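You operate a simulated robot arm through the tools that you are given. There is no shell and no other tool.

You run a simulated robot arm. Do the job below in one go: nothing can be reset, and whatever is moved stays where it is left.

JOB
Brake the turntable, seal the teal band and stand the silver stack in the gap on the dark strip.
Fine: hold seal till the amber lamp lights; free the brake again; the other two stacks, band knob and pull screw stay.

Only the result counts: the job must be done as asked and must still hold three seconds after the hand-in. Knocking over, shifting, dropping, spilling or breaking anything else fails it. A push-on lid holds only when it is set on centred and level and pressed home; a screw cap is set on level and turned clockwise until tight.

ROBOT AND FRAMES
A 7-joint arm with a two-finger parallel gripper, fixed in place. Base frame: the origin is on the floor under the middle of its stand, x ahead of it, y to its left, z up; the work surface is at about z = 800. Lengths are in mm, angles in rad, forces in N, time in s.
It reaches about 1479 mm from its shoulder. Its first joint turns from -2.897 to 2.897 rad. Payload 4.4 kg.
The TCP is the grasp point between the finger pads, 23 mm short of the fingertips. In the tool frame z runs along the fingers and y along their closing line. The gripper opens to 94 mm. The fingers are 38 mm wide and 10 mm thick; the gripper's body (54 by 96 mm) begins 39 mm behind the TCP.
Orientation is that of the tool frame in the base frame, as a unit quaternion [x, y, z, w]. With the fingers straight down and closing along the base's y, the tool's x points along the base's -x, its y along +y and its z along -z.

CONTROLS
- The arm moves only by the tool jog_arm. Its argument "commands" is a list of rows, each an object (a shift or turn left out is 0, a gripper value left out holds the last) with "grip": the opening, from 0 (shut) to 1 (fully open); "offset": the shift along the base's x, y, z in mm, a list of three; "dr": the turn, a rotation vector about the base's x, y, z in rad, a list of three. In form: [{"grip": grip, "offset": [x, y, z], "dr": [wx, wy, wz]}, ...]. A call has 1 to 20 rows; each row shifts and turns the commanded pose from where the row before left it. Each row takes 0.2 s and may step no farther than 50 mm and 0.15 rad from the row before; otherwise, or with a gripper value out of range, the whole call is refused. Where a pose cannot be reached the arm comes as near as it can. A force on the tool above 40 N (or 10 N above the force at the start of the call, whichever is more), or a blocked arm, ends the call early, and 0.2 s more pass. The fingers move at their own pace (about 72 mm/s each) and stop on an object; they squeeze with about 38 N. The grip force told is the motor's: it shows also when the fingers shut on nothing. Time passes only in rows, and 0.2 s behind the last, so rows that do not move let the fingers close. The reply holds the time, the measured pose of the TCP, the force on the tool along the base axes, the opening and the grip force, in the units named above and with some noise, with the torque about the TCP (base axes, N m) and any sound that the robot's microphone picked up.
- Cameras (640 x 400 px; columns grow to the right, rows downward): "scene" is fixed at [400.5, 655.2, 1572]; the picture's right is [-0.89, -0.45, 0.00], its down [-0.34, 0.68, -0.64] and it looks along [0.29, -0.58, -0.77] (base axes); focal length 339 px, centre (320, 200). "wrist" rides on the gripper at [86, 16, -74] in the tool frame; the picture's right is [-0.18, 0.98, 0.00], its down [-0.58, -0.11, -0.81] and it looks along [-0.79, -0.15, 0.59] (tool axes); focal length 243 px, centre (320, 200).
- grab_frame(camera): a new picture of that camera. The clock stands still meanwhile.
- measure_at(camera, pixels): there is no depth. For up to 12 entries [column, row, z] of the newest picture of that camera ("zoom" is the newest enlarged one), the place [x, y] in the base frame at which the ray of that pixel passes the height z, good to about 2 mm, but the place of the scene camera against the robot may be out by one fixed shift of up to 12 mm in any direction. The clock stands still meanwhile.
- enlarge(camera, box): a new picture of the part [left, top, right, bottom] of that camera's present view, enlarged. The clock stands still meanwhile.
- job_done(): hands the job in; it is judged then, once.

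Open the gripper and draw the arm clear of the work before you hand the job in, unless the task says otherwise.

The tools are called after "Request:" by a JSON object that holds its "op" and its "data". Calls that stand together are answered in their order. jog_arm: Moves the arm, as the interface text tells. Its arguments: {"type":"object","properties":{"commands":{"type":"array","items":{"type":"object","properties":{"grip":{"type":"number"},"offset":{"type":"array","items":{"type":"number"}},"dr":{"type":"array","items":{"type":"number"}}}}}},"required":["commands"]} The other tools are called the same way: grab_frame (camera) takes a picture; measure_at (camera, pixels) gives the place at which the rays of pixels pass given heights; enlarge (camera, box) takes an enlarged picture of a part of a camera's view; job_done () hands the job in.

At the start:

```text
time_s: 0.0
eef_pos: [762.8, 205.1, 1113.9]
orientation: [0.0, 1.0, 0.0, 0.0]
wrist_force: [0.6, 0.1, -0.6]
ft_torque: [0.03, 0.04, 0.0]
grip_width: 93.8
finger_force: 0.0
```

scene: 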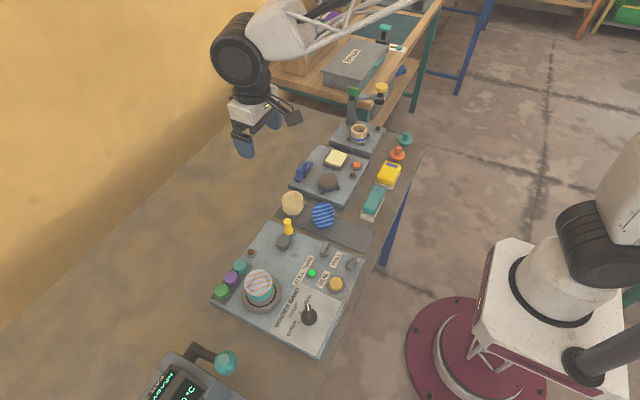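
wrist: 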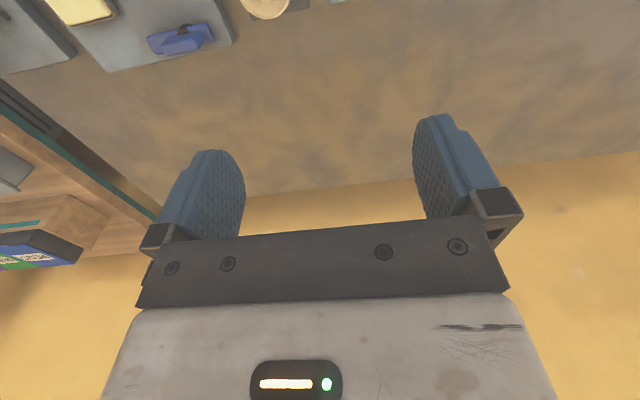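

I start by looking closely at the scene, around the panel at (290,285) and the dark strip at (330,225).

Request:
{"op": "enlarge", "data": {"camera": "scene", "box": [200, 210, 380, 360]}}

Request:
{"op": "enlarge", "data": {"camera": "scene", "box": [260, 100, 440, 260]}}

```text
2.67 times, centred on (290, 285) of scene
```

zoom: 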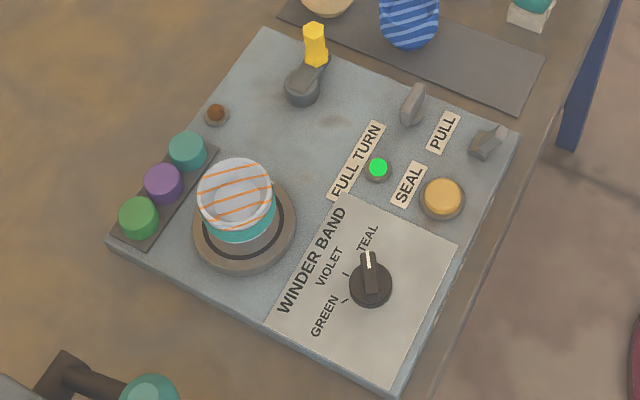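

```text
2.50 times, centred on (350, 180) of scene
```

zoom: 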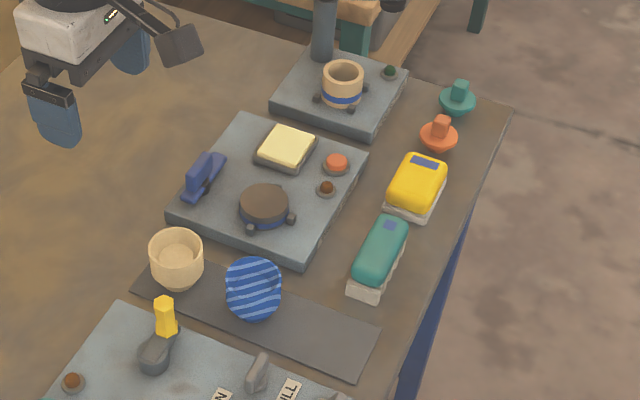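

The yellow-handled lever looks like the brake, the amber button is labelled SEAL and the knob points to TEAL. I'll measure the main points on the panel and strip.

Request:
{"op": "measure_at", "data": {"camera": "scene", "pixels": [[292, 210, 800], [323, 222, 800], [370, 252, 800], [278, 207, 800], [260, 292, 830], [258, 278, 880], [336, 285, 840], [287, 222, 880], [283, 243, 840], [309, 318, 840], [251, 253, 830], [312, 272, 830]]}}

Request:
{"op": "enlarge", "data": {"camera": "scene", "box": [265, 180, 385, 260]}}

Request:
{"op": "enlarge", "data": {"camera": "scene", "box": [205, 240, 315, 320]}}

Request:
{"op": "enlarge", "data": {"camera": "scene", "box": [270, 230, 380, 330]}}

```text
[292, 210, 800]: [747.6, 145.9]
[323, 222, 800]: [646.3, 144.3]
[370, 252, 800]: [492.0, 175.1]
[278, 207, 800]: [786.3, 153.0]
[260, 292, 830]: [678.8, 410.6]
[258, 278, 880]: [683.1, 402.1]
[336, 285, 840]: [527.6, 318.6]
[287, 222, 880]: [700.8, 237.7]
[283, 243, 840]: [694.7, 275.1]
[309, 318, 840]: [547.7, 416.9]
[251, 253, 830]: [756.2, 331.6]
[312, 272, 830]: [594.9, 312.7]
```

```text
5.00 times, centred on (325, 220) of scene
```

zoom: 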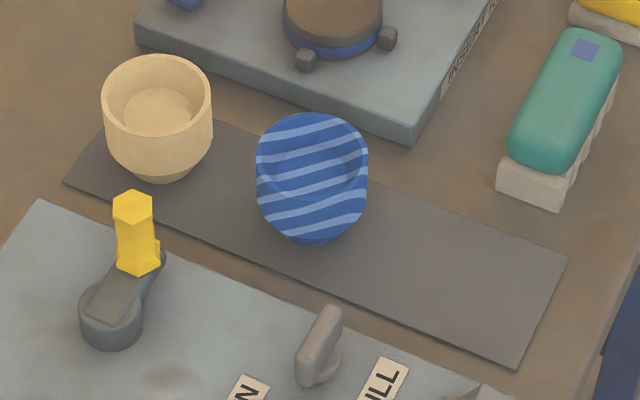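

```text
5.00 times, centred on (260, 280) of scene
```

zoom: 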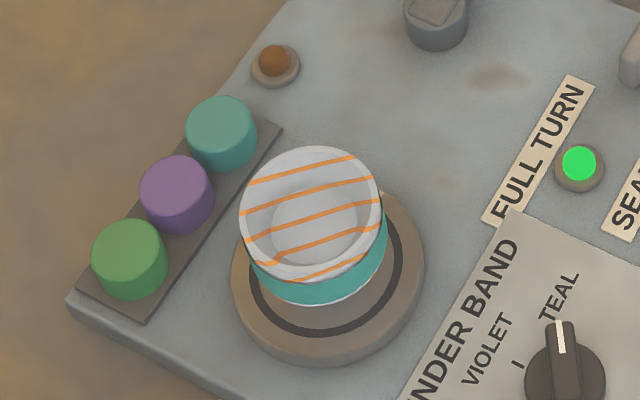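

```text
4.00 times, centred on (325, 280) of scene
```

zoom: 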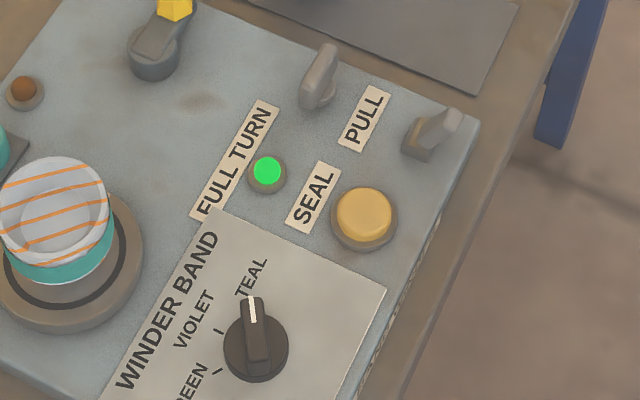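

The function of the grey fin (320,75 in zoom) versus the yellow-handled lever is unclear, so I'll move the wrist camera above the panel at a safe height to look at it.

Request:
{"op": "jog_arm", "data": {"commands": [{"offset": [-40, 25, 0]}, {"offset": [-40, 25, 0]}, {"offset": [-40, 25, 0]}, {"offset": [-40, 25, 0]}, {"offset": [-40, 25, 0]}, {"offset": [0, 0, 0]}]}}

Request:
{"op": "grab_frame", "data": {"camera": "wrist"}}

Request:
{"op": "grab_frame", "data": {"camera": "scene"}}

```text
time_s: 1.4
eef_pos: [564.3, 332.8, 1113.9]
orientation: [0.0, 1.0, 0.001, 0.001]
wrist_force: [0.3, 0.4, 0.5]
ft_torque: [0.03, 0.02, 0.02]
grip_width: 94.0
finger_force: 0.1
```

```text
taken
```

wrist: 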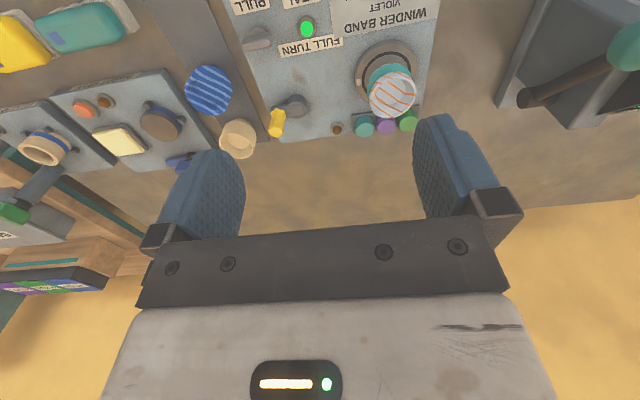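

```text
taken
```

scene: 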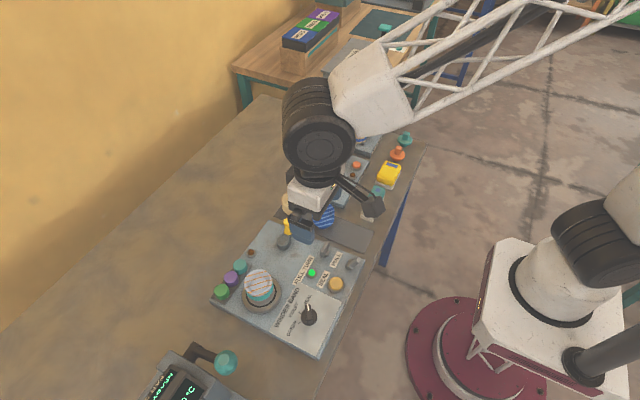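

The panel shows at the top of the wrist view (rows 0–140). I'll move back toward the base and lower a bit for a closer look.

Request:
{"op": "jog_arm", "data": {"commands": [{"offset": [-40, 0, -25]}, {"offset": [-40, 0, -25]}, {"offset": [-40, 0, -25]}, {"offset": [0, 0, -25]}, {"offset": [0, 0, 0]}]}}

Request:
{"op": "grab_frame", "data": {"camera": "wrist"}}

Request:
{"op": "enlarge", "data": {"camera": "wrist", "box": [180, 0, 440, 160]}}

```text
time_s: 2.6
eef_pos: [442.6, 330.1, 1015.0]
orientation: [0.0, 1.0, 0.0, -0.001]
wrist_force: [0.1, 0.0, -0.3]
ft_torque: [0.0, -0.02, 0.03]
grip_width: 93.8
finger_force: 0.0
```

```text
taken
```

wrist: 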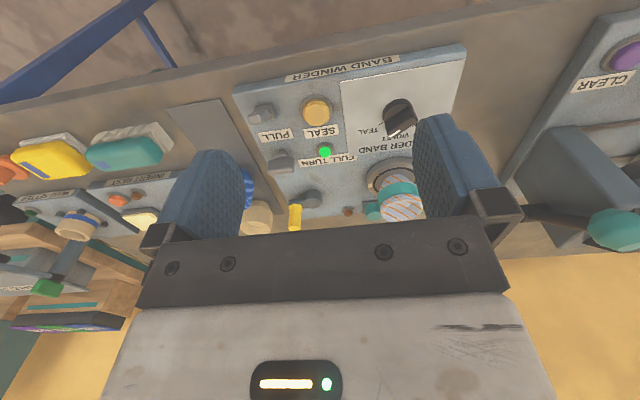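

```text
2.46 times, centred on (310, 80) of wrist
```

zoom: 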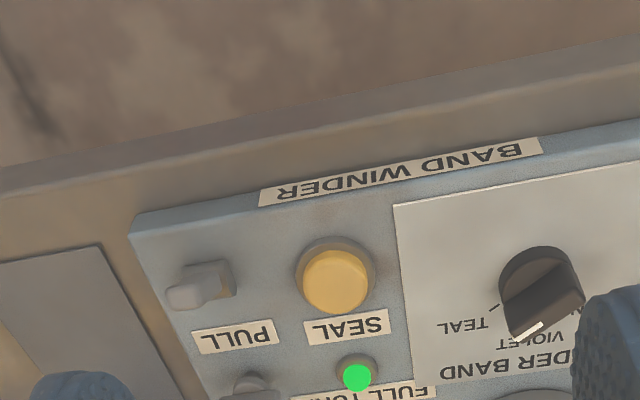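

Labels sit on the far side of their controls: PULL belongs to the corner wing screw, SEAL to the amber button. The fin and yellow crank are hidden by the fingers, so I'll move forward for a view of those.

Request:
{"op": "jog_arm", "data": {"commands": [{"offset": [40, -10, -10]}, {"offset": [40, -10, 0]}, {"offset": [20, -10, 0]}, {"offset": [0, 0, 0]}]}}

Request:
{"op": "enlarge", "data": {"camera": "wrist", "box": [180, 0, 440, 160]}}

Request:
{"op": "grab_frame", "data": {"camera": "wrist"}}

```text
time_s: 3.6
eef_pos: [543.3, 299.4, 1004.6]
orientation: [0.0, 1.0, 0.0, 0.0]
wrist_force: [0.5, 0.1, 0.6]
ft_torque: [-0.02, 0.03, 0.0]
grip_width: 94.0
finger_force: 0.0
```

```text
2.46 times, centred on (310, 80) of wrist
```

zoom: 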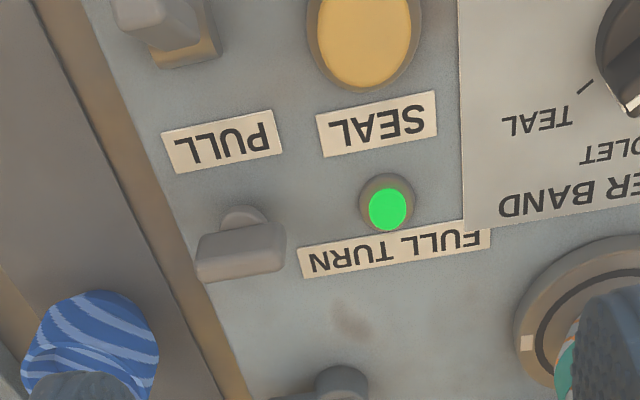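

```text
taken
```

wrist: 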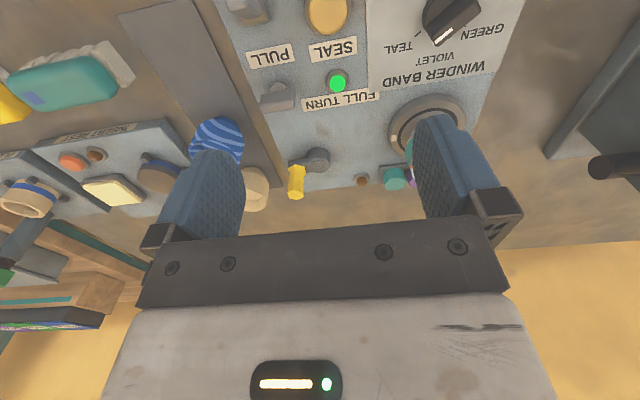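

I need to tell the wing part at zoom (240,250) from the corner part at (170,30), so I'll shift the camera toward −y/−x to see both close up.

Request:
{"op": "jog_arm", "data": {"commands": [{"offset": [-40, -20, -20]}, {"offset": [-20, -20, -20]}, {"offset": [0, 0, 0]}]}}

Request:
{"op": "enlarge", "data": {"camera": "wrist", "box": [200, 0, 440, 150]}}

Request:
{"op": "grab_frame", "data": {"camera": "wrist"}}

```text
time_s: 4.4
eef_pos: [483.2, 260.0, 962.7]
orientation: [0.0, 1.0, 0.0, 0.0]
wrist_force: [0.2, -0.3, -0.1]
ft_torque: [-0.01, 0.03, 0.02]
grip_width: 94.2
finger_force: 0.1
```

```text
2.67 times, centred on (320, 75) of wrist
```

zoom: 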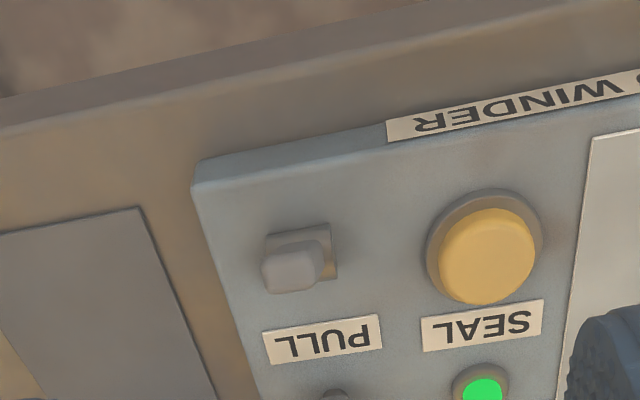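

```text
taken
```

wrist: 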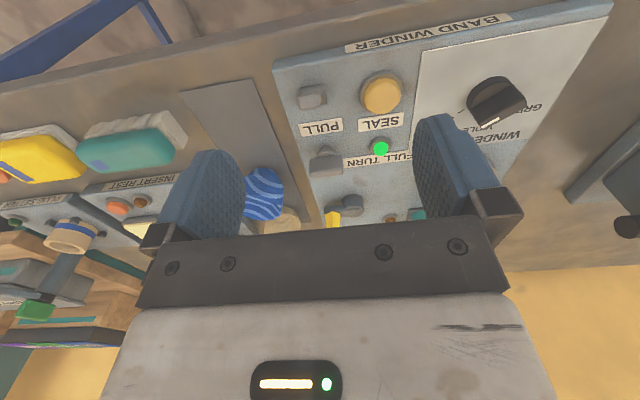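

The corner part looks like a toggle on a square base. I'll enlarge both the corner part and the yellow lever from the scene camera for shape.

Request:
{"op": "enlarge", "data": {"camera": "scene", "box": [315, 235, 370, 275]}}

Request:
{"op": "enlarge", "data": {"camera": "scene", "box": [255, 205, 315, 255]}}

Request:
{"op": "grab_frame", "data": {"camera": "scene"}}

```text
10.00 times, centred on (342, 255) of scene
```

zoom: 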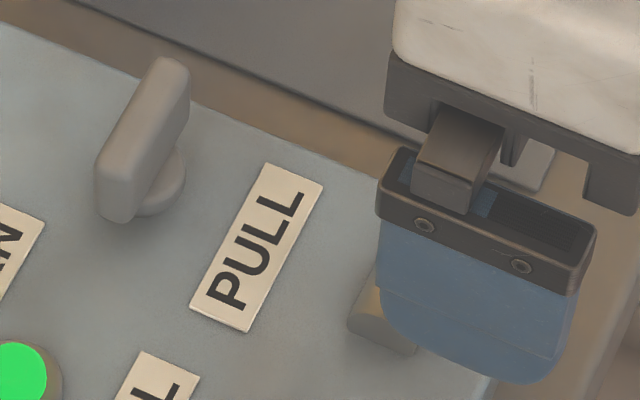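

```text
8.00 times, centred on (285, 230) of scene
```

zoom: 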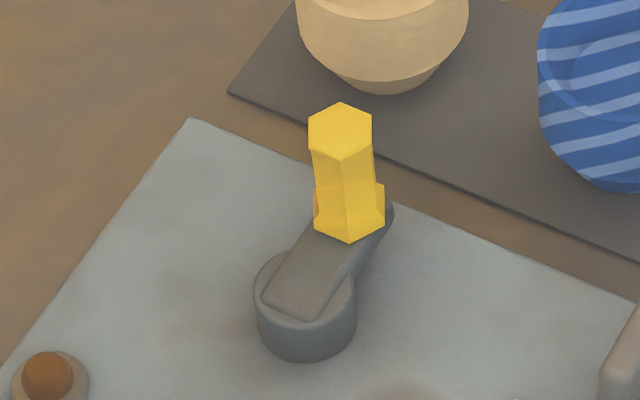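

```text
taken
```

scene: 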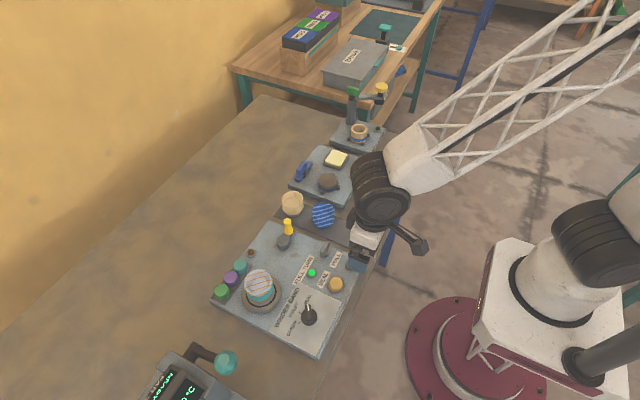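

I'll use stronger enlargement on the corner toggle at wrist (312,97), the wing screw (325,160) and the yellow lever (345,210).

Request:
{"op": "enlarge", "data": {"camera": "wrist", "box": [285, 75, 345, 112]}}

Request:
{"op": "enlarge", "data": {"camera": "wrist", "box": [295, 135, 385, 225]}}

```text
10.67 times, centred on (315, 94) of wrist
```

zoom: 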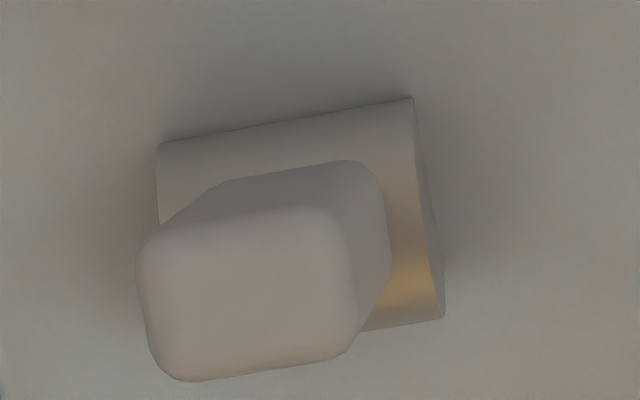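

```text
4.44 times, centred on (340, 180) of wrist
```

zoom: 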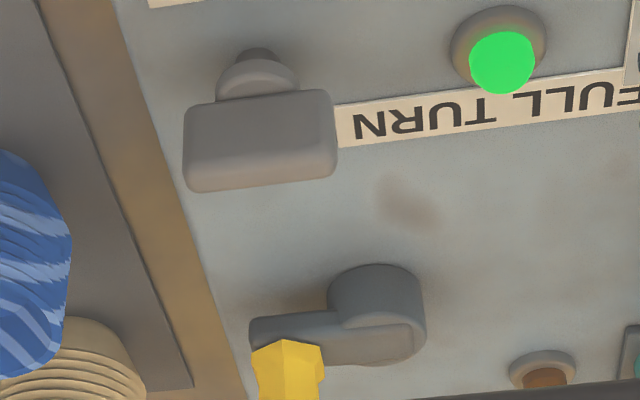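

The corner part is a small lever on a square base leaning toward −y: this looks like the brake toggle; the wing is the PULL screw and the yellow one a winding crank. I'll triangulate heights, starting with measurements from this pose.

Request:
{"op": "measure_at", "data": {"camera": "wrist", "pixels": [[380, 149, 800], [380, 149, 850], [308, 90, 800], [308, 90, 850], [380, 95, 800], [380, 95, 850], [277, 63, 800], [277, 63, 850], [182, 92, 800], [251, 79, 800], [302, 227, 800]]}}

Request:
{"op": "enlarge", "data": {"camera": "wrist", "box": [260, 40, 420, 140]}}

```text
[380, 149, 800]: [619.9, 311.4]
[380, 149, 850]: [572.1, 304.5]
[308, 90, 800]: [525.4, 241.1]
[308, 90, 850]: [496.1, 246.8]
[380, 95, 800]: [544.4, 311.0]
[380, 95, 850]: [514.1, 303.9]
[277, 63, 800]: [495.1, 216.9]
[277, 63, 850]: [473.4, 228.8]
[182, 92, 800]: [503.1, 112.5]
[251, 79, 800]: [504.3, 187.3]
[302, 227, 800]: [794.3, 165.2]
```

```text
4.00 times, centred on (340, 90) of wrist
```

zoom: 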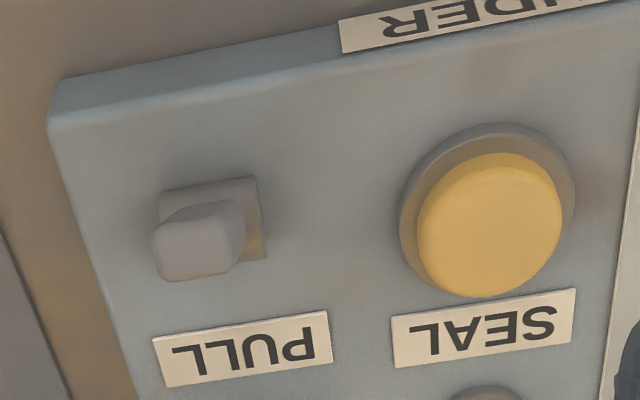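

Second viewpoint for triangulation: I'll move up and forward, then measure the same features.

Request:
{"op": "jog_arm", "data": {"commands": [{"offset": [20, 20, 30]}, {"offset": [20, 20, 30]}, {"offset": [20, 0, 30]}, {"offset": [0, 0, 0]}]}}

Request:
{"op": "grab_frame", "data": {"camera": "wrist"}}

Request:
{"op": "enlarge", "data": {"camera": "wrist", "box": [200, 0, 440, 150]}}

```text
time_s: 5.4
eef_pos: [541.9, 299.6, 1054.5]
orientation: [0.0, 1.0, 0.0, 0.0]
wrist_force: [0.6, 0.3, 0.5]
ft_torque: [-0.02, -0.01, 0.03]
grip_width: 93.9
finger_force: 0.0
```

```text
taken
```

wrist: 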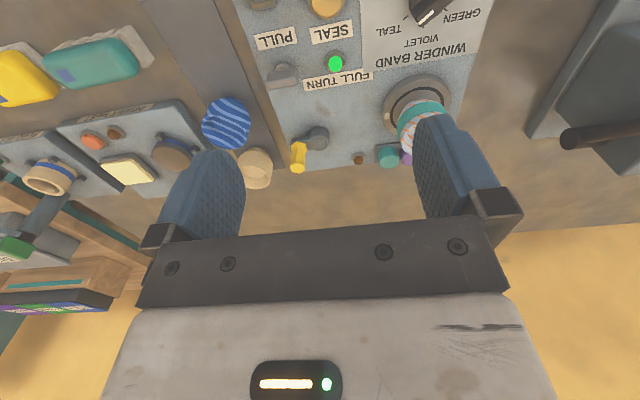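

```text
2.67 times, centred on (320, 75) of wrist
```

zoom: 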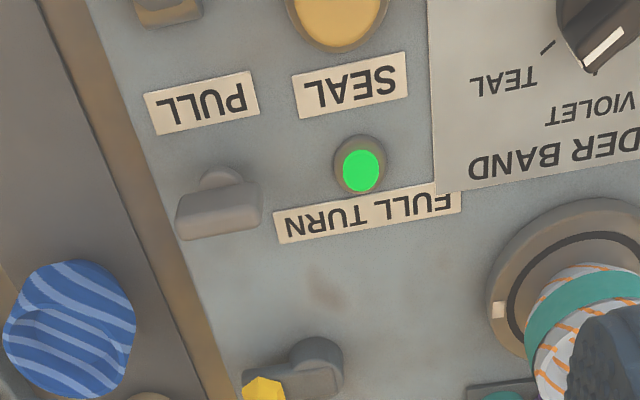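

Triangulating the PULL label corner gives panel top z ≈ 822. Now a scene close-up of the toggle since the arm is away from it.

Request:
{"op": "enlarge", "data": {"camera": "scene", "box": [325, 245, 373, 281]}}

Request:
{"op": "measure_at", "data": {"camera": "wrist", "pixels": [[335.4, 64.1, 822], [335.4, 64.1, 830], [258.9, 50.3, 822]]}}

Request:
{"op": "grab_frame", "data": {"camera": "scene"}}

```text
11.11 times, centred on (349, 263) of scene
```

zoom: 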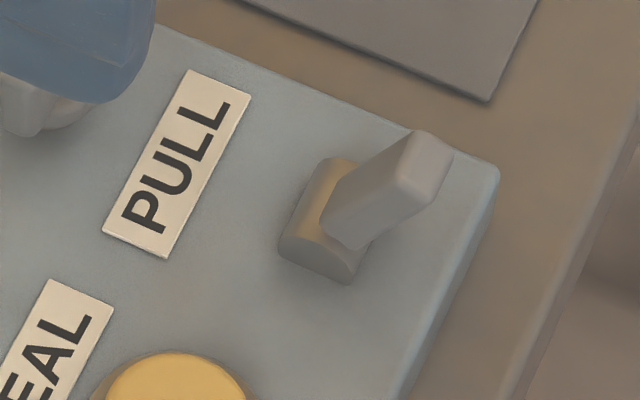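

```text
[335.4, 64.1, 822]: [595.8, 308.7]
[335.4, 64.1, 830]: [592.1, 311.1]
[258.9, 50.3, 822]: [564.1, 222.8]
```

```text
taken
```

scene: 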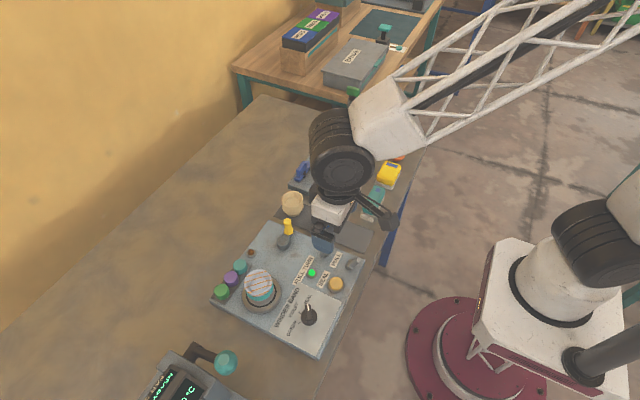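

The toggle's tip is at about (504.6, 246.4, 857), hinge near (518.7, 246), leaning toward the robot (−x). I'll close the gripper and move to the robot side of it, well clear, before pushing it over.

Request:
{"op": "jog_arm", "data": {"commands": [{"grip": 0, "offset": [-30, -18, 0]}, {"offset": [-30, -18, 0]}, {"offset": [-27, -17, -20]}, {"offset": [0, 0, -40]}, {"offset": [0, 0, -40]}, {"offset": [0, 0, -30]}, {"offset": [0, 0, 0]}]}}

Request:
{"op": "enlarge", "data": {"camera": "wrist", "box": [180, 0, 460, 240]}}

Request:
{"op": "enlarge", "data": {"camera": "scene", "box": [310, 210, 410, 290]}}

```text
time_s: 7.0
eef_pos: [457.3, 247.0, 921.1]
orientation: [0.0, 1.0, 0.001, 0.0]
wrist_force: [-1.1, 0.0, 0.7]
ft_torque: [0.01, 0.01, 0.0]
grip_width: 0.0
finger_force: 38.0
```

```text
1.67 times, centred on (320, 120) of wrist
```

zoom: 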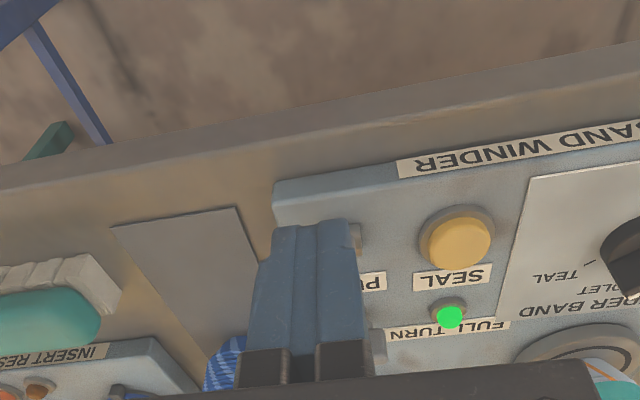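

```text
5.00 times, centred on (360, 250) of scene
```

zoom: 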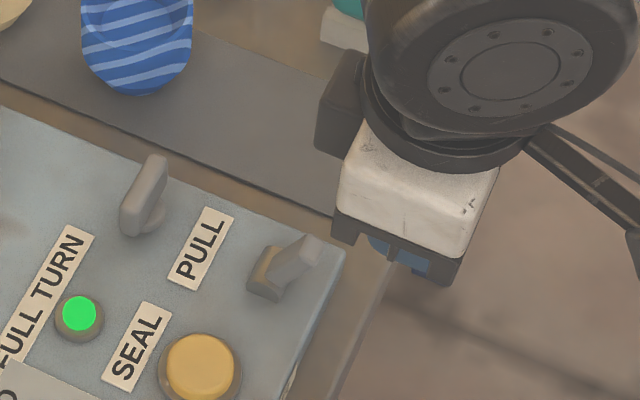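

The view is clear: fingers are on the robot side of the lever, aligned in y. I descend so the tips are at about z 845, then advance in +x in small steps until contact.

Request:
{"op": "jog_arm", "data": {"commands": [{"offset": [0, -1, -30]}, {"offset": [0, 0, -23]}, {"offset": [5, 0, 0]}, {"offset": [5, 0, 0]}, {"offset": [0, 0, 0]}]}}

Request:
{"op": "enlarge", "data": {"camera": "scene", "box": [310, 230, 390, 290]}}

```text
time_s: 8.2
eef_pos: [466.3, 246.7, 871.5]
orientation: [-0.001, 1.0, 0.0, 0.001]
wrist_force: [0.5, 0.3, 0.3]
ft_torque: [-0.02, 0.02, -0.01]
grip_width: 0.0
finger_force: 37.9
```

```text
6.67 times, centred on (350, 260) of scene
```

zoom: 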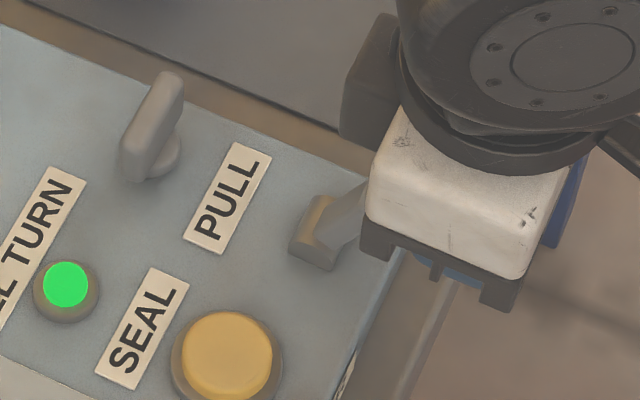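

No contact yet; tips at z ≈ 848 with the lever tip ahead. I push in +x in 4–5 mm steps.

Request:
{"op": "jog_arm", "data": {"commands": [{"offset": [5, 0, -2]}, {"offset": [5, 0, 0]}, {"offset": [5, 0, 0]}, {"offset": [5, 0, 0]}, {"offset": [5, 0, 0]}]}}

Request:
{"op": "enlarge", "data": {"camera": "scene", "box": [310, 230, 390, 290]}}

```text
time_s: 9.3
eef_pos: [487.5, 246.4, 870.8]
orientation: [0.0, 1.0, 0.001, 0.001]
wrist_force: [-2.7, -1.5, 7.9]
ft_torque: [0.03, -0.17, 0.01]
grip_width: 0.0
finger_force: 38.3
stopped in row 5: the force on the tool passed its limit at 43 N (the readings are from after the stop); the commanded pose is now the measured one
```

```text
6.67 times, centred on (350, 260) of scene
```

zoom: 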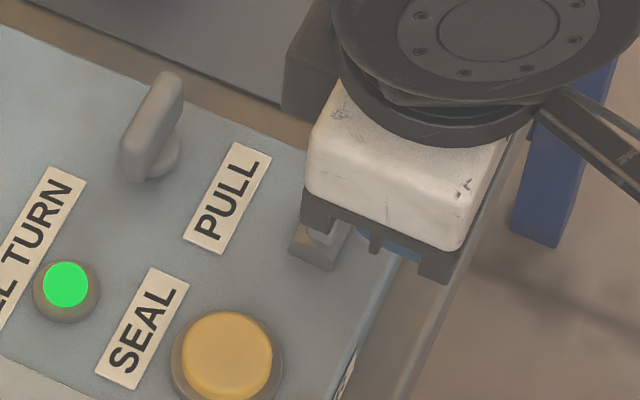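

The push stopped at 43 N with the finger face at x ≈ 506. I back off and look at whether the lever has moved.

Request:
{"op": "jog_arm", "data": {"commands": [{"offset": [-10, 0, 0]}, {"offset": [-20, 0, 20]}, {"offset": [-20, 0, 30]}, {"offset": [0, 0, 0]}]}}

Request:
{"op": "enlarge", "data": {"camera": "scene", "box": [325, 245, 373, 281]}}

```text
time_s: 10.3
eef_pos: [436.9, 244.9, 921.0]
orientation: [-0.001, 1.0, 0.001, 0.001]
wrist_force: [-0.5, 0.4, -0.3]
ft_torque: [0.01, -0.01, -0.03]
grip_width: 0.0
finger_force: 37.9
```

```text
11.11 times, centred on (349, 263) of scene
```

zoom: 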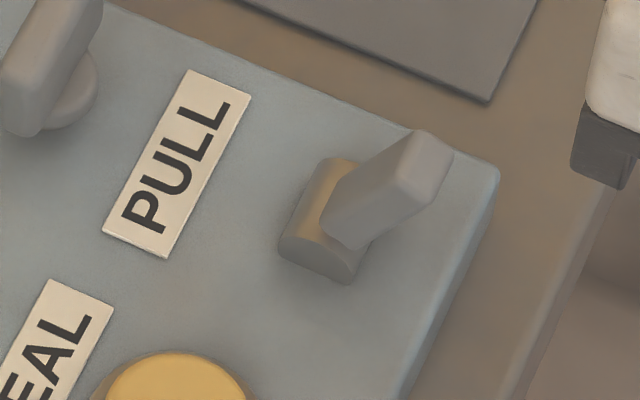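

The lever appears unmoved (it may be sprung and need a slower push). I'll approach again and push slowly in 2 mm steps, near the tip.

Request:
{"op": "jog_arm", "data": {"commands": [{"offset": [20, 1, -25]}, {"offset": [20, 0, -22]}, {"offset": [0, 0, 0]}, {"offset": [3, 0, 0]}, {"offset": [2, 0, 0]}, {"offset": [2, 0, 0]}, {"offset": [2, 0, 0]}, {"offset": [1, 0, 0]}, {"offset": [1, 0, 0]}, {"offset": [0, 0, 0]}]}}

Request:
{"op": "enlarge", "data": {"camera": "scene", "box": [325, 245, 373, 281]}}

```text
time_s: 12.5
eef_pos: [488.3, 246.9, 872.9]
orientation: [0.0, 1.0, 0.001, 0.001]
wrist_force: [0.6, 0.2, -0.1]
ft_torque: [-0.01, -0.02, 0.03]
grip_width: 0.1
finger_force: 38.2
```

```text
11.11 times, centred on (349, 263) of scene
```

zoom: 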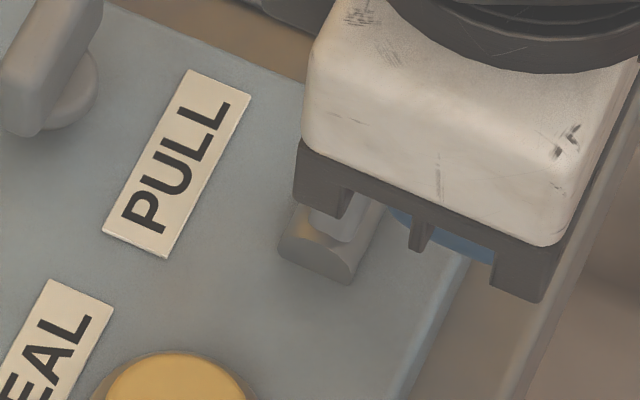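

No contact at x 488 with the tips at z 850 – the fingertips are rounded, so I was grazing the lever top with the tip. I back off, go ~12 mm lower, then push again slowly.

Request:
{"op": "jog_arm", "data": {"commands": [{"offset": [-14, 0, 0]}, {"offset": [0, 0, -12]}, {"offset": [0, 0, 0]}, {"offset": [4, 0, 0]}, {"offset": [3, 0, 0]}, {"offset": [2, 0, 0]}, {"offset": [2, 0, 0]}, {"offset": [2, 0, 0]}, {"offset": [2, 0, 0]}, {"offset": [0, 0, 0]}]}}

Request:
{"op": "enlarge", "data": {"camera": "scene", "box": [325, 245, 373, 281]}}

```text
time_s: 14.7
eef_pos: [490.0, 247.7, 860.5]
orientation: [0.0, 1.0, 0.0, 0.001]
wrist_force: [0.3, 0.7, 0.0]
ft_torque: [-0.03, 0.0, -0.01]
grip_width: 0.0
finger_force: 38.0
```

```text
11.11 times, centred on (349, 263) of scene
```

zoom: 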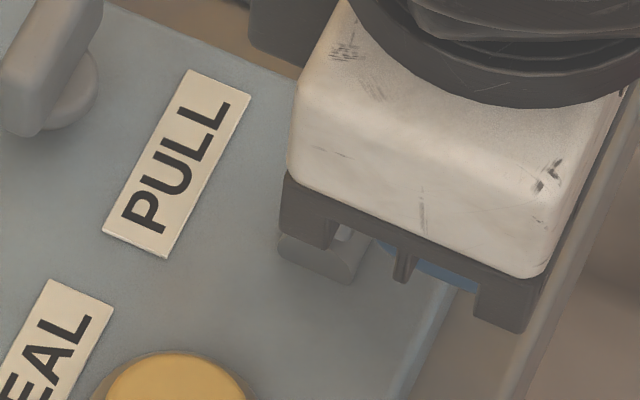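

Still no force at x = 490. I continue forward in 2 mm steps.

Request:
{"op": "jog_arm", "data": {"commands": [{"offset": [2, 0, 0]}, {"offset": [2, 0, 0]}, {"offset": [2, 0, 0]}, {"offset": [2, 0, 0]}, {"offset": [2, 0, 0]}, {"offset": [0, 0, 0]}]}}

Request:
{"op": "enlarge", "data": {"camera": "wrist", "box": [240, 60, 440, 200]}}

Request:
{"op": "enlarge", "data": {"camera": "scene", "box": [325, 245, 373, 281]}}

```text
time_s: 16.3
eef_pos: [497.8, 247.4, 861.7]
orientation: [0.0, 1.0, 0.0, 0.0]
wrist_force: [-9.8, 1.1, 8.9]
ft_torque: [-0.12, 0.09, 0.11]
grip_width: 0.0
finger_force: 38.0
heard: click
stopped in row 6: the force on the tool passed its limit at 41 N (the readings are from after the stop); the commanded pose is now the measured one
```

```text
2.86 times, centred on (340, 130) of wrist
```

zoom: 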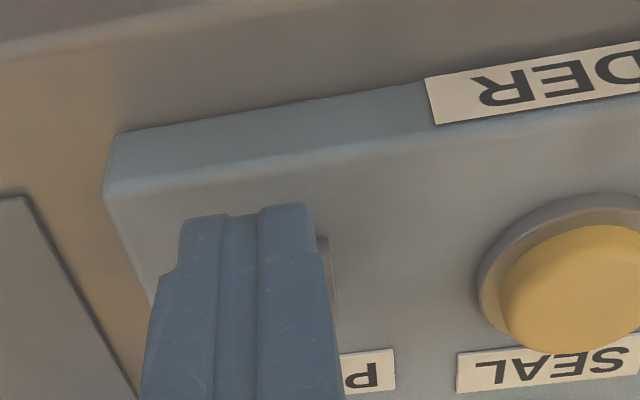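

```text
11.11 times, centred on (349, 263) of scene
```

zoom: 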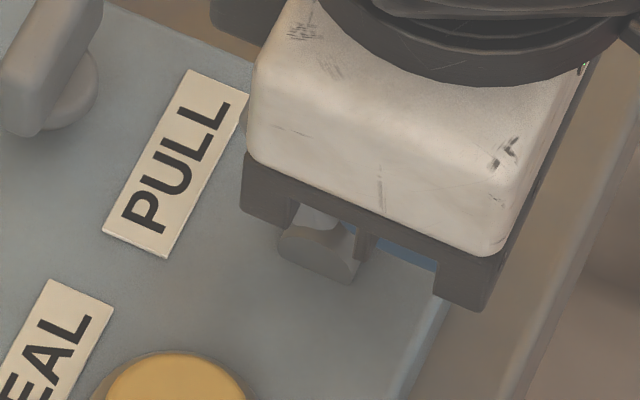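

A click was heard as the force peaked. I back off and check the lever's position.

Request:
{"op": "jog_arm", "data": {"commands": [{"offset": [-10, 0, 0]}, {"offset": [-25, 0, 10]}, {"offset": [-20, 0, 30]}, {"offset": [0, 0, 20]}, {"offset": [0, 0, 0]}]}}

Request:
{"op": "enlarge", "data": {"camera": "scene", "box": [325, 245, 373, 281]}}

Request:
{"op": "enlarge", "data": {"camera": "scene", "box": [200, 210, 380, 360]}}

```text
time_s: 17.5
eef_pos: [443.7, 248.8, 919.3]
orientation: [0.0, 1.0, 0.0, 0.0]
wrist_force: [0.0, -0.5, 0.4]
ft_torque: [0.01, -0.02, 0.0]
grip_width: 0.0
finger_force: 37.7
```

```text
11.11 times, centred on (349, 263) of scene
```

zoom: 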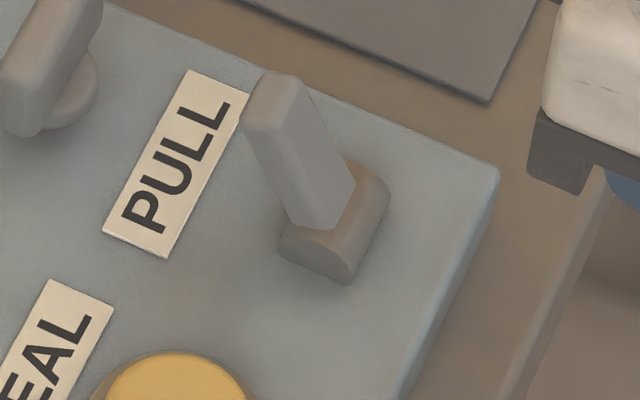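

```text
2.67 times, centred on (290, 285) of scene
```

zoom: 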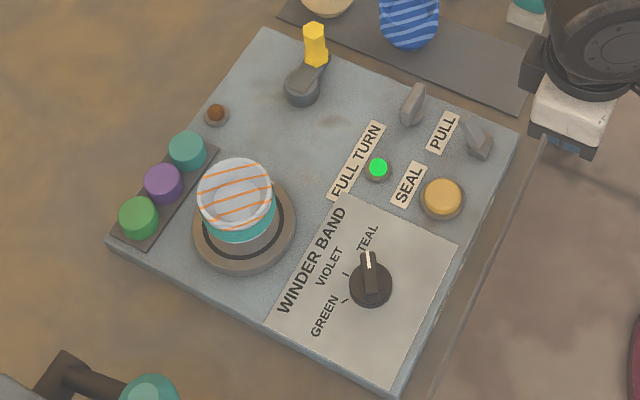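

The lever now leans the other way (tip at zoom (270,100)), so the toggle is flipped. Next I go over the amber SEAL button, computed at about (525, 308.5), with a view check before pressing.

Request:
{"op": "jog_arm", "data": {"commands": [{"offset": [0, 30, 10]}, {"offset": [40, 30, 0]}, {"offset": [41, 0, 0]}, {"offset": [0, 0, -20]}, {"offset": [0, 0, 0]}]}}

Request:
{"op": "enlarge", "data": {"camera": "scene", "box": [290, 230, 390, 310]}}

Request:
{"op": "enlarge", "data": {"camera": "wrist", "box": [200, 40, 440, 200]}}

```text
time_s: 18.7
eef_pos: [523.8, 306.9, 910.0]
orientation: [0.001, 1.0, 0.0, 0.0]
wrist_force: [-0.2, 0.8, -0.6]
ft_torque: [-0.01, -0.02, -0.01]
grip_width: 0.1
finger_force: 38.4
```

```text
5.00 times, centred on (340, 270) of scene
```

zoom: 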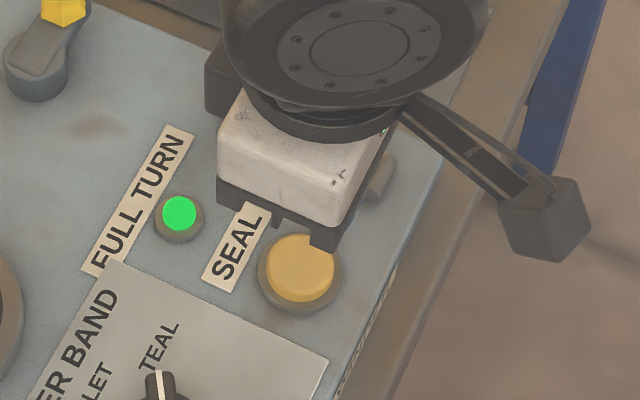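

```text
2.50 times, centred on (320, 120) of wrist
```

zoom: 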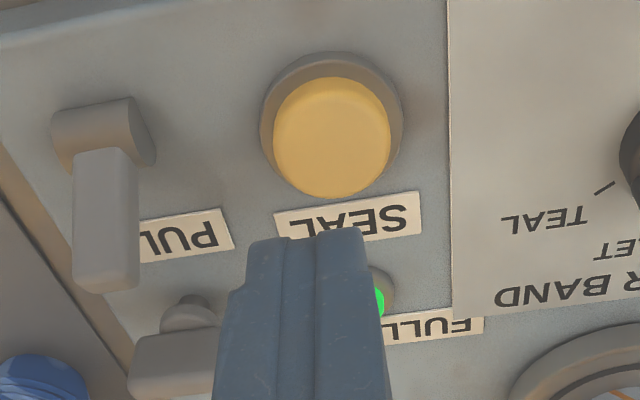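

I measure the button's bezel and dome again from this close view.

Request:
{"op": "measure_at", "data": {"camera": "zoom", "pixels": [[333, 118, 824], [333, 118, 828], [332, 138, 832], [332, 138, 836], [332, 138, 840], [277, 140, 832], [390, 140, 832], [105, 130, 832], [108, 245, 860]]}}

```text
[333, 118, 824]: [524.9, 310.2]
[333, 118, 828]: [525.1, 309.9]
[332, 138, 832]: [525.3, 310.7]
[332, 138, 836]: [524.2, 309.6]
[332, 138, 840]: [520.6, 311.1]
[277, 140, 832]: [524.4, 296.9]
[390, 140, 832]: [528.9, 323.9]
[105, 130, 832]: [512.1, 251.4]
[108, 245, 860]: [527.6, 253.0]
```

Button centre is about (525, 310). I descend to just above it, then press slowly.

Request:
{"op": "jog_arm", "data": {"commands": [{"offset": [1, 3, -20]}, {"offset": [0, 0, -20]}, {"offset": [0, 0, -5]}, {"offset": [0, 0, -3]}, {"offset": [0, 0, -2]}, {"offset": [0, 0, -2]}, {"offset": [0, 0, 0]}]}}

Request:
{"op": "enlarge", "data": {"camera": "scene", "box": [200, 210, 380, 360]}}

```text
time_s: 20.3
eef_pos: [525.2, 309.7, 857.1]
orientation: [0.0, 1.0, 0.0, 0.001]
wrist_force: [0.2, -0.1, 0.3]
ft_torque: [-0.02, 0.01, 0.0]
grip_width: 0.0
finger_force: 38.4
```

```text
2.67 times, centred on (290, 285) of scene
```

zoom: 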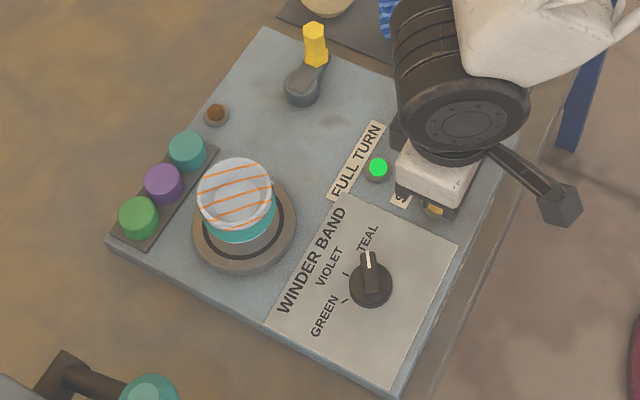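

No contact yet; the amber lamp dome at zoom (215,113) stays visible. I continue pressing in 1 mm steps.

Request:
{"op": "jog_arm", "data": {"commands": [{"offset": [0, 0, -1.5]}, {"offset": [0, 0, -1.5]}, {"offset": [0, 0, -1]}, {"offset": [0, 0, -1]}]}}

Request:
{"op": "enlarge", "data": {"camera": "scene", "box": [200, 210, 380, 360]}}

```text
time_s: 21.3
eef_pos: [527.4, 310.9, 854.4]
orientation: [0.001, 1.0, 0.0, 0.001]
wrist_force: [-3.0, -6.9, 13.6]
ft_torque: [-0.17, 0.1, 0.05]
grip_width: 0.0
finger_force: 37.5
heard: click
```

```text
2.67 times, centred on (290, 285) of scene
```

zoom: 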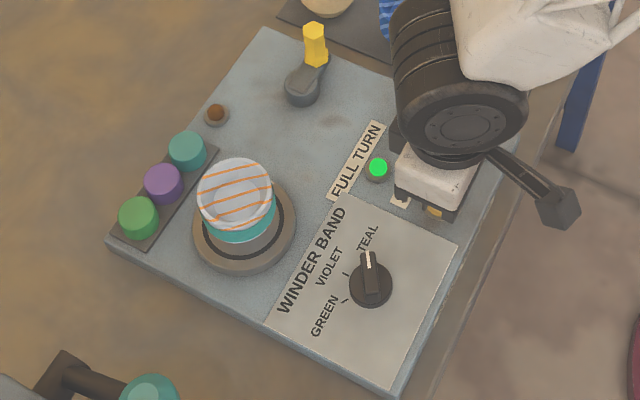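

A click was heard at ~14 N: the button is down. I hold still and watch the amber lamp.

Request:
{"op": "jog_arm", "data": {"commands": [{"offset": [0, 0, -0.5]}, {"offset": [0, 0, 0]}, {"offset": [0, 0, 0]}, {"offset": [0, 0, 0]}, {"offset": [0, 0, 0]}]}}

Request:
{"op": "enlarge", "data": {"camera": "scene", "box": [200, 210, 380, 360]}}

```text
time_s: 22.5
eef_pos: [526.1, 310.7, 853.6]
orientation: [0.0, 1.0, 0.001, 0.002]
wrist_force: [3.9, 0.7, 16.3]
ft_torque: [-0.02, 0.03, 0.04]
grip_width: 0.0
finger_force: 37.9
```

```text
2.67 times, centred on (290, 285) of scene
```

zoom: 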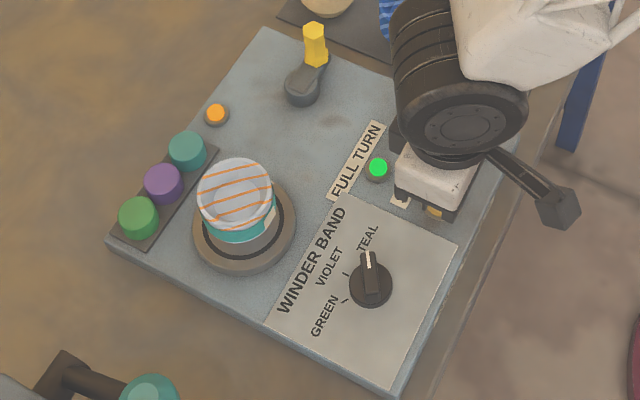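

The amber lamp is lit (zoom (215,113)) and a seal patch appeared on the band at (270,218). I release the button straight up.

Request:
{"op": "jog_arm", "data": {"commands": [{"offset": [0, 0, 10]}, {"offset": [0, 0, 40]}, {"offset": [0, 0, 45]}, {"offset": [0, 0, 45]}, {"offset": [0, 0, 0]}]}}

Request:
{"op": "enlarge", "data": {"camera": "scene", "box": [200, 230, 300, 310]}}

Request:
{"op": "grab_frame", "data": {"camera": "wrist"}}

```text
time_s: 23.7
eef_pos: [524.4, 309.5, 993.7]
orientation: [0.0, 1.0, 0.0, 0.001]
wrist_force: [0.0, 0.1, 0.3]
ft_torque: [-0.01, -0.02, -0.03]
grip_width: 0.3
finger_force: 37.9
```

```text
5.00 times, centred on (250, 270) of scene
```

zoom: 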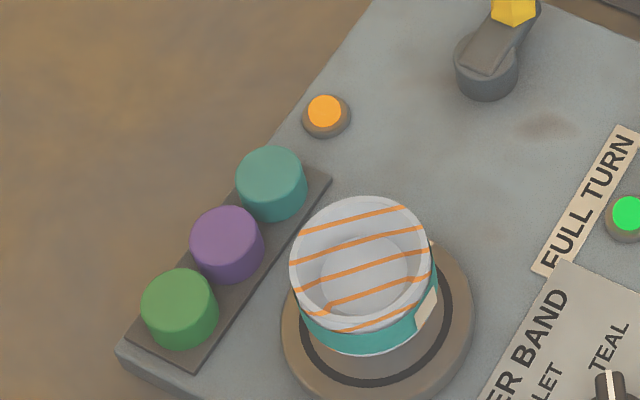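

```text
taken
```

wrist: 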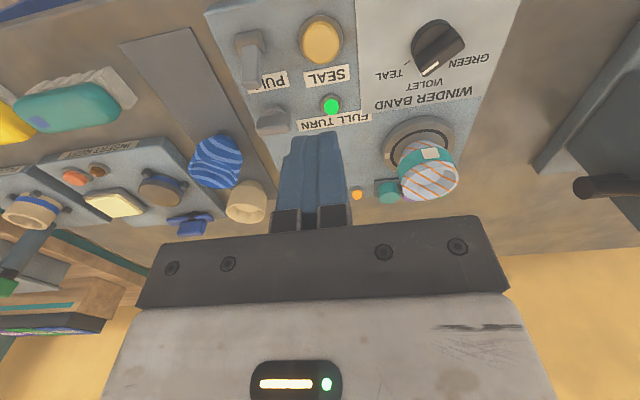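

Amber stays lit. Now I inspect the silver stack closely with the wrist camera at (428,168), plus the strip and other stacks.

Request:
{"op": "enlarge", "data": {"camera": "wrist", "box": [370, 100, 490, 220]}}

Request:
{"op": "enlarge", "data": {"camera": "wrist", "box": [100, 20, 300, 240]}}

```text
3.33 times, centred on (430, 160) of wrist
```

zoom: 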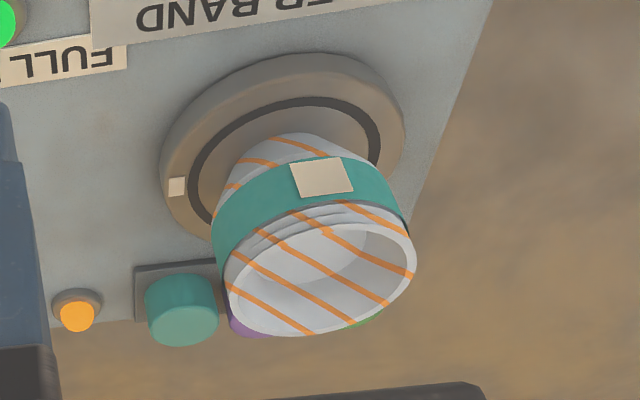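

```text
1.82 times, centred on (200, 130) of wrist
```

zoom: 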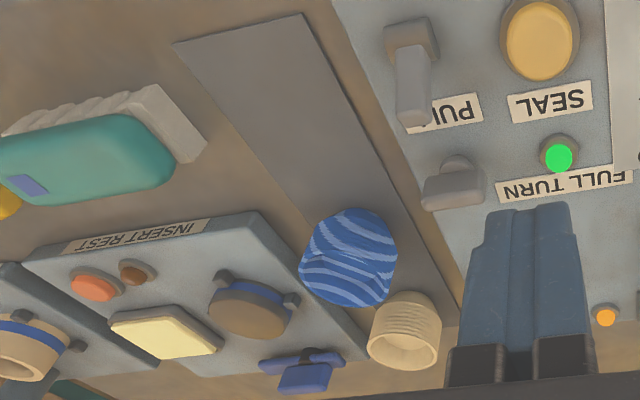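

The stack has a narrow base, the teal band mid-height with the seal patch on the robot-facing side, and a wide open top rim. I'll take a second view from above to triangulate its axis and rim height.

Request:
{"op": "jog_arm", "data": {"commands": [{"grip": 1, "offset": [0, 0, 40]}, {"offset": [40, 20, 40]}, {"offset": [40, 20, 0]}, {"offset": [40, 20, 0]}, {"offset": [20, 20, 0]}, {"offset": [0, 0, 0]}]}}

Request:
{"op": "grab_frame", "data": {"camera": "wrist"}}

Request:
{"op": "enlarge", "data": {"camera": "wrist", "box": [240, 0, 432, 120]}}

```text
refused: row 2 steps farther than a row can; nothing moved
```

```text
taken
```

wrist: 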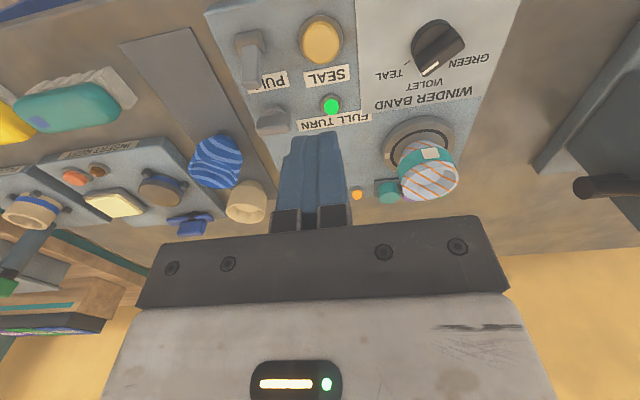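

```text
3.33 times, centred on (336, 60) of wrist
```

zoom: 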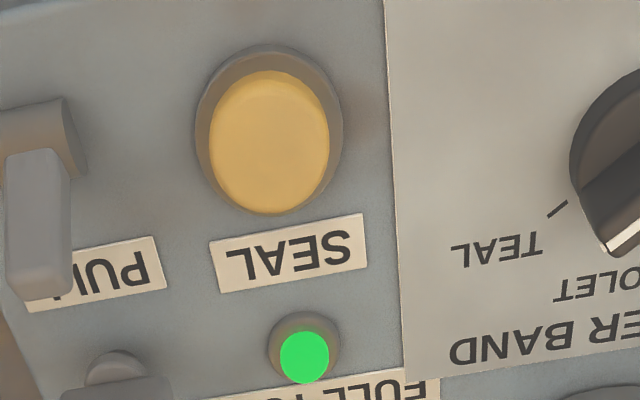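

The call was refused because one row was too long; I resend it with shorter steps.

Request:
{"op": "jog_arm", "data": {"commands": [{"grip": 1, "offset": [0, 0, 40]}, {"offset": [20, 10, 40]}, {"offset": [40, 20, 0]}, {"offset": [40, 20, 0]}, {"offset": [40, 30, 0]}, {"offset": [0, 0, 0]}]}}

Request:
{"op": "grab_frame", "data": {"camera": "wrist"}}

Request:
{"op": "enlarge", "data": {"camera": "wrist", "box": [240, 0, 432, 120]}}

```text
time_s: 25.1
eef_pos: [666.8, 389.9, 1072.8]
orientation: [0.0, 1.0, 0.0, 0.0]
wrist_force: [-0.4, -0.6, -0.2]
ft_torque: [0.02, -0.01, 0.01]
grip_width: 94.0
finger_force: 0.1
```

```text
taken
```

wrist: 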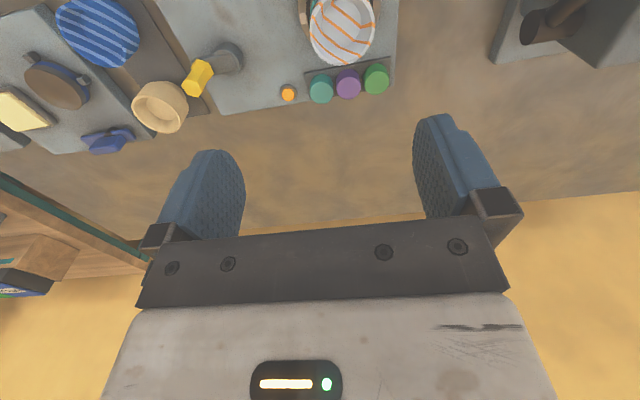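

```text
3.33 times, centred on (336, 60) of wrist
```

zoom: 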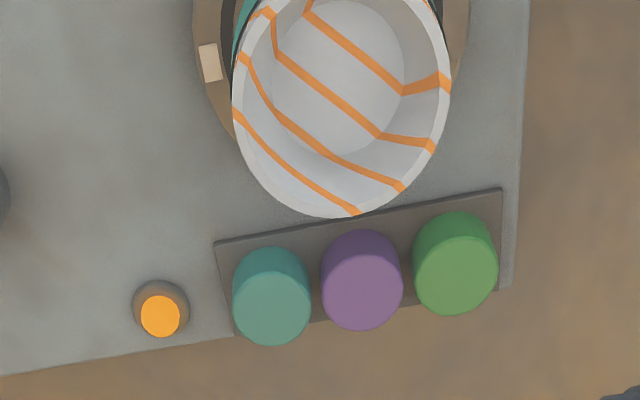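

The stack is cut at the image top; I'll move back 45 mm in x so its whole rim shows.

Request:
{"op": "jog_arm", "data": {"commands": [{"offset": [-45, 0, 0]}, {"offset": [0, 0, 0]}]}}

Request:
{"op": "enlarge", "data": {"camera": "wrist", "box": [240, 0, 432, 120]}}

```text
time_s: 25.7
eef_pos: [619.2, 390.1, 1073.8]
orientation: [0.0, 1.0, 0.0, 0.0]
wrist_force: [0.3, 0.6, -0.1]
ft_torque: [-0.02, 0.0, 0.0]
grip_width: 94.0
finger_force: 0.1
```

```text
3.33 times, centred on (336, 60) of wrist
```

zoom: 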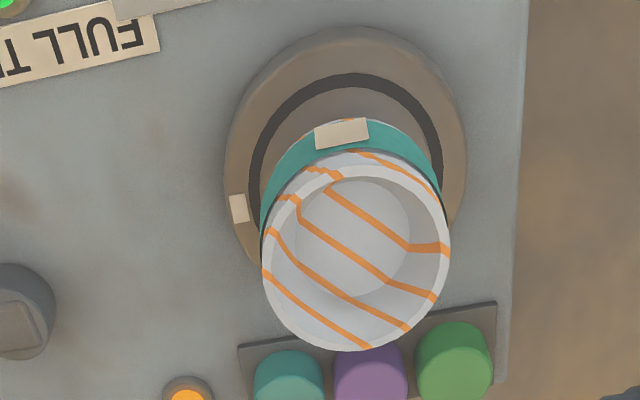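

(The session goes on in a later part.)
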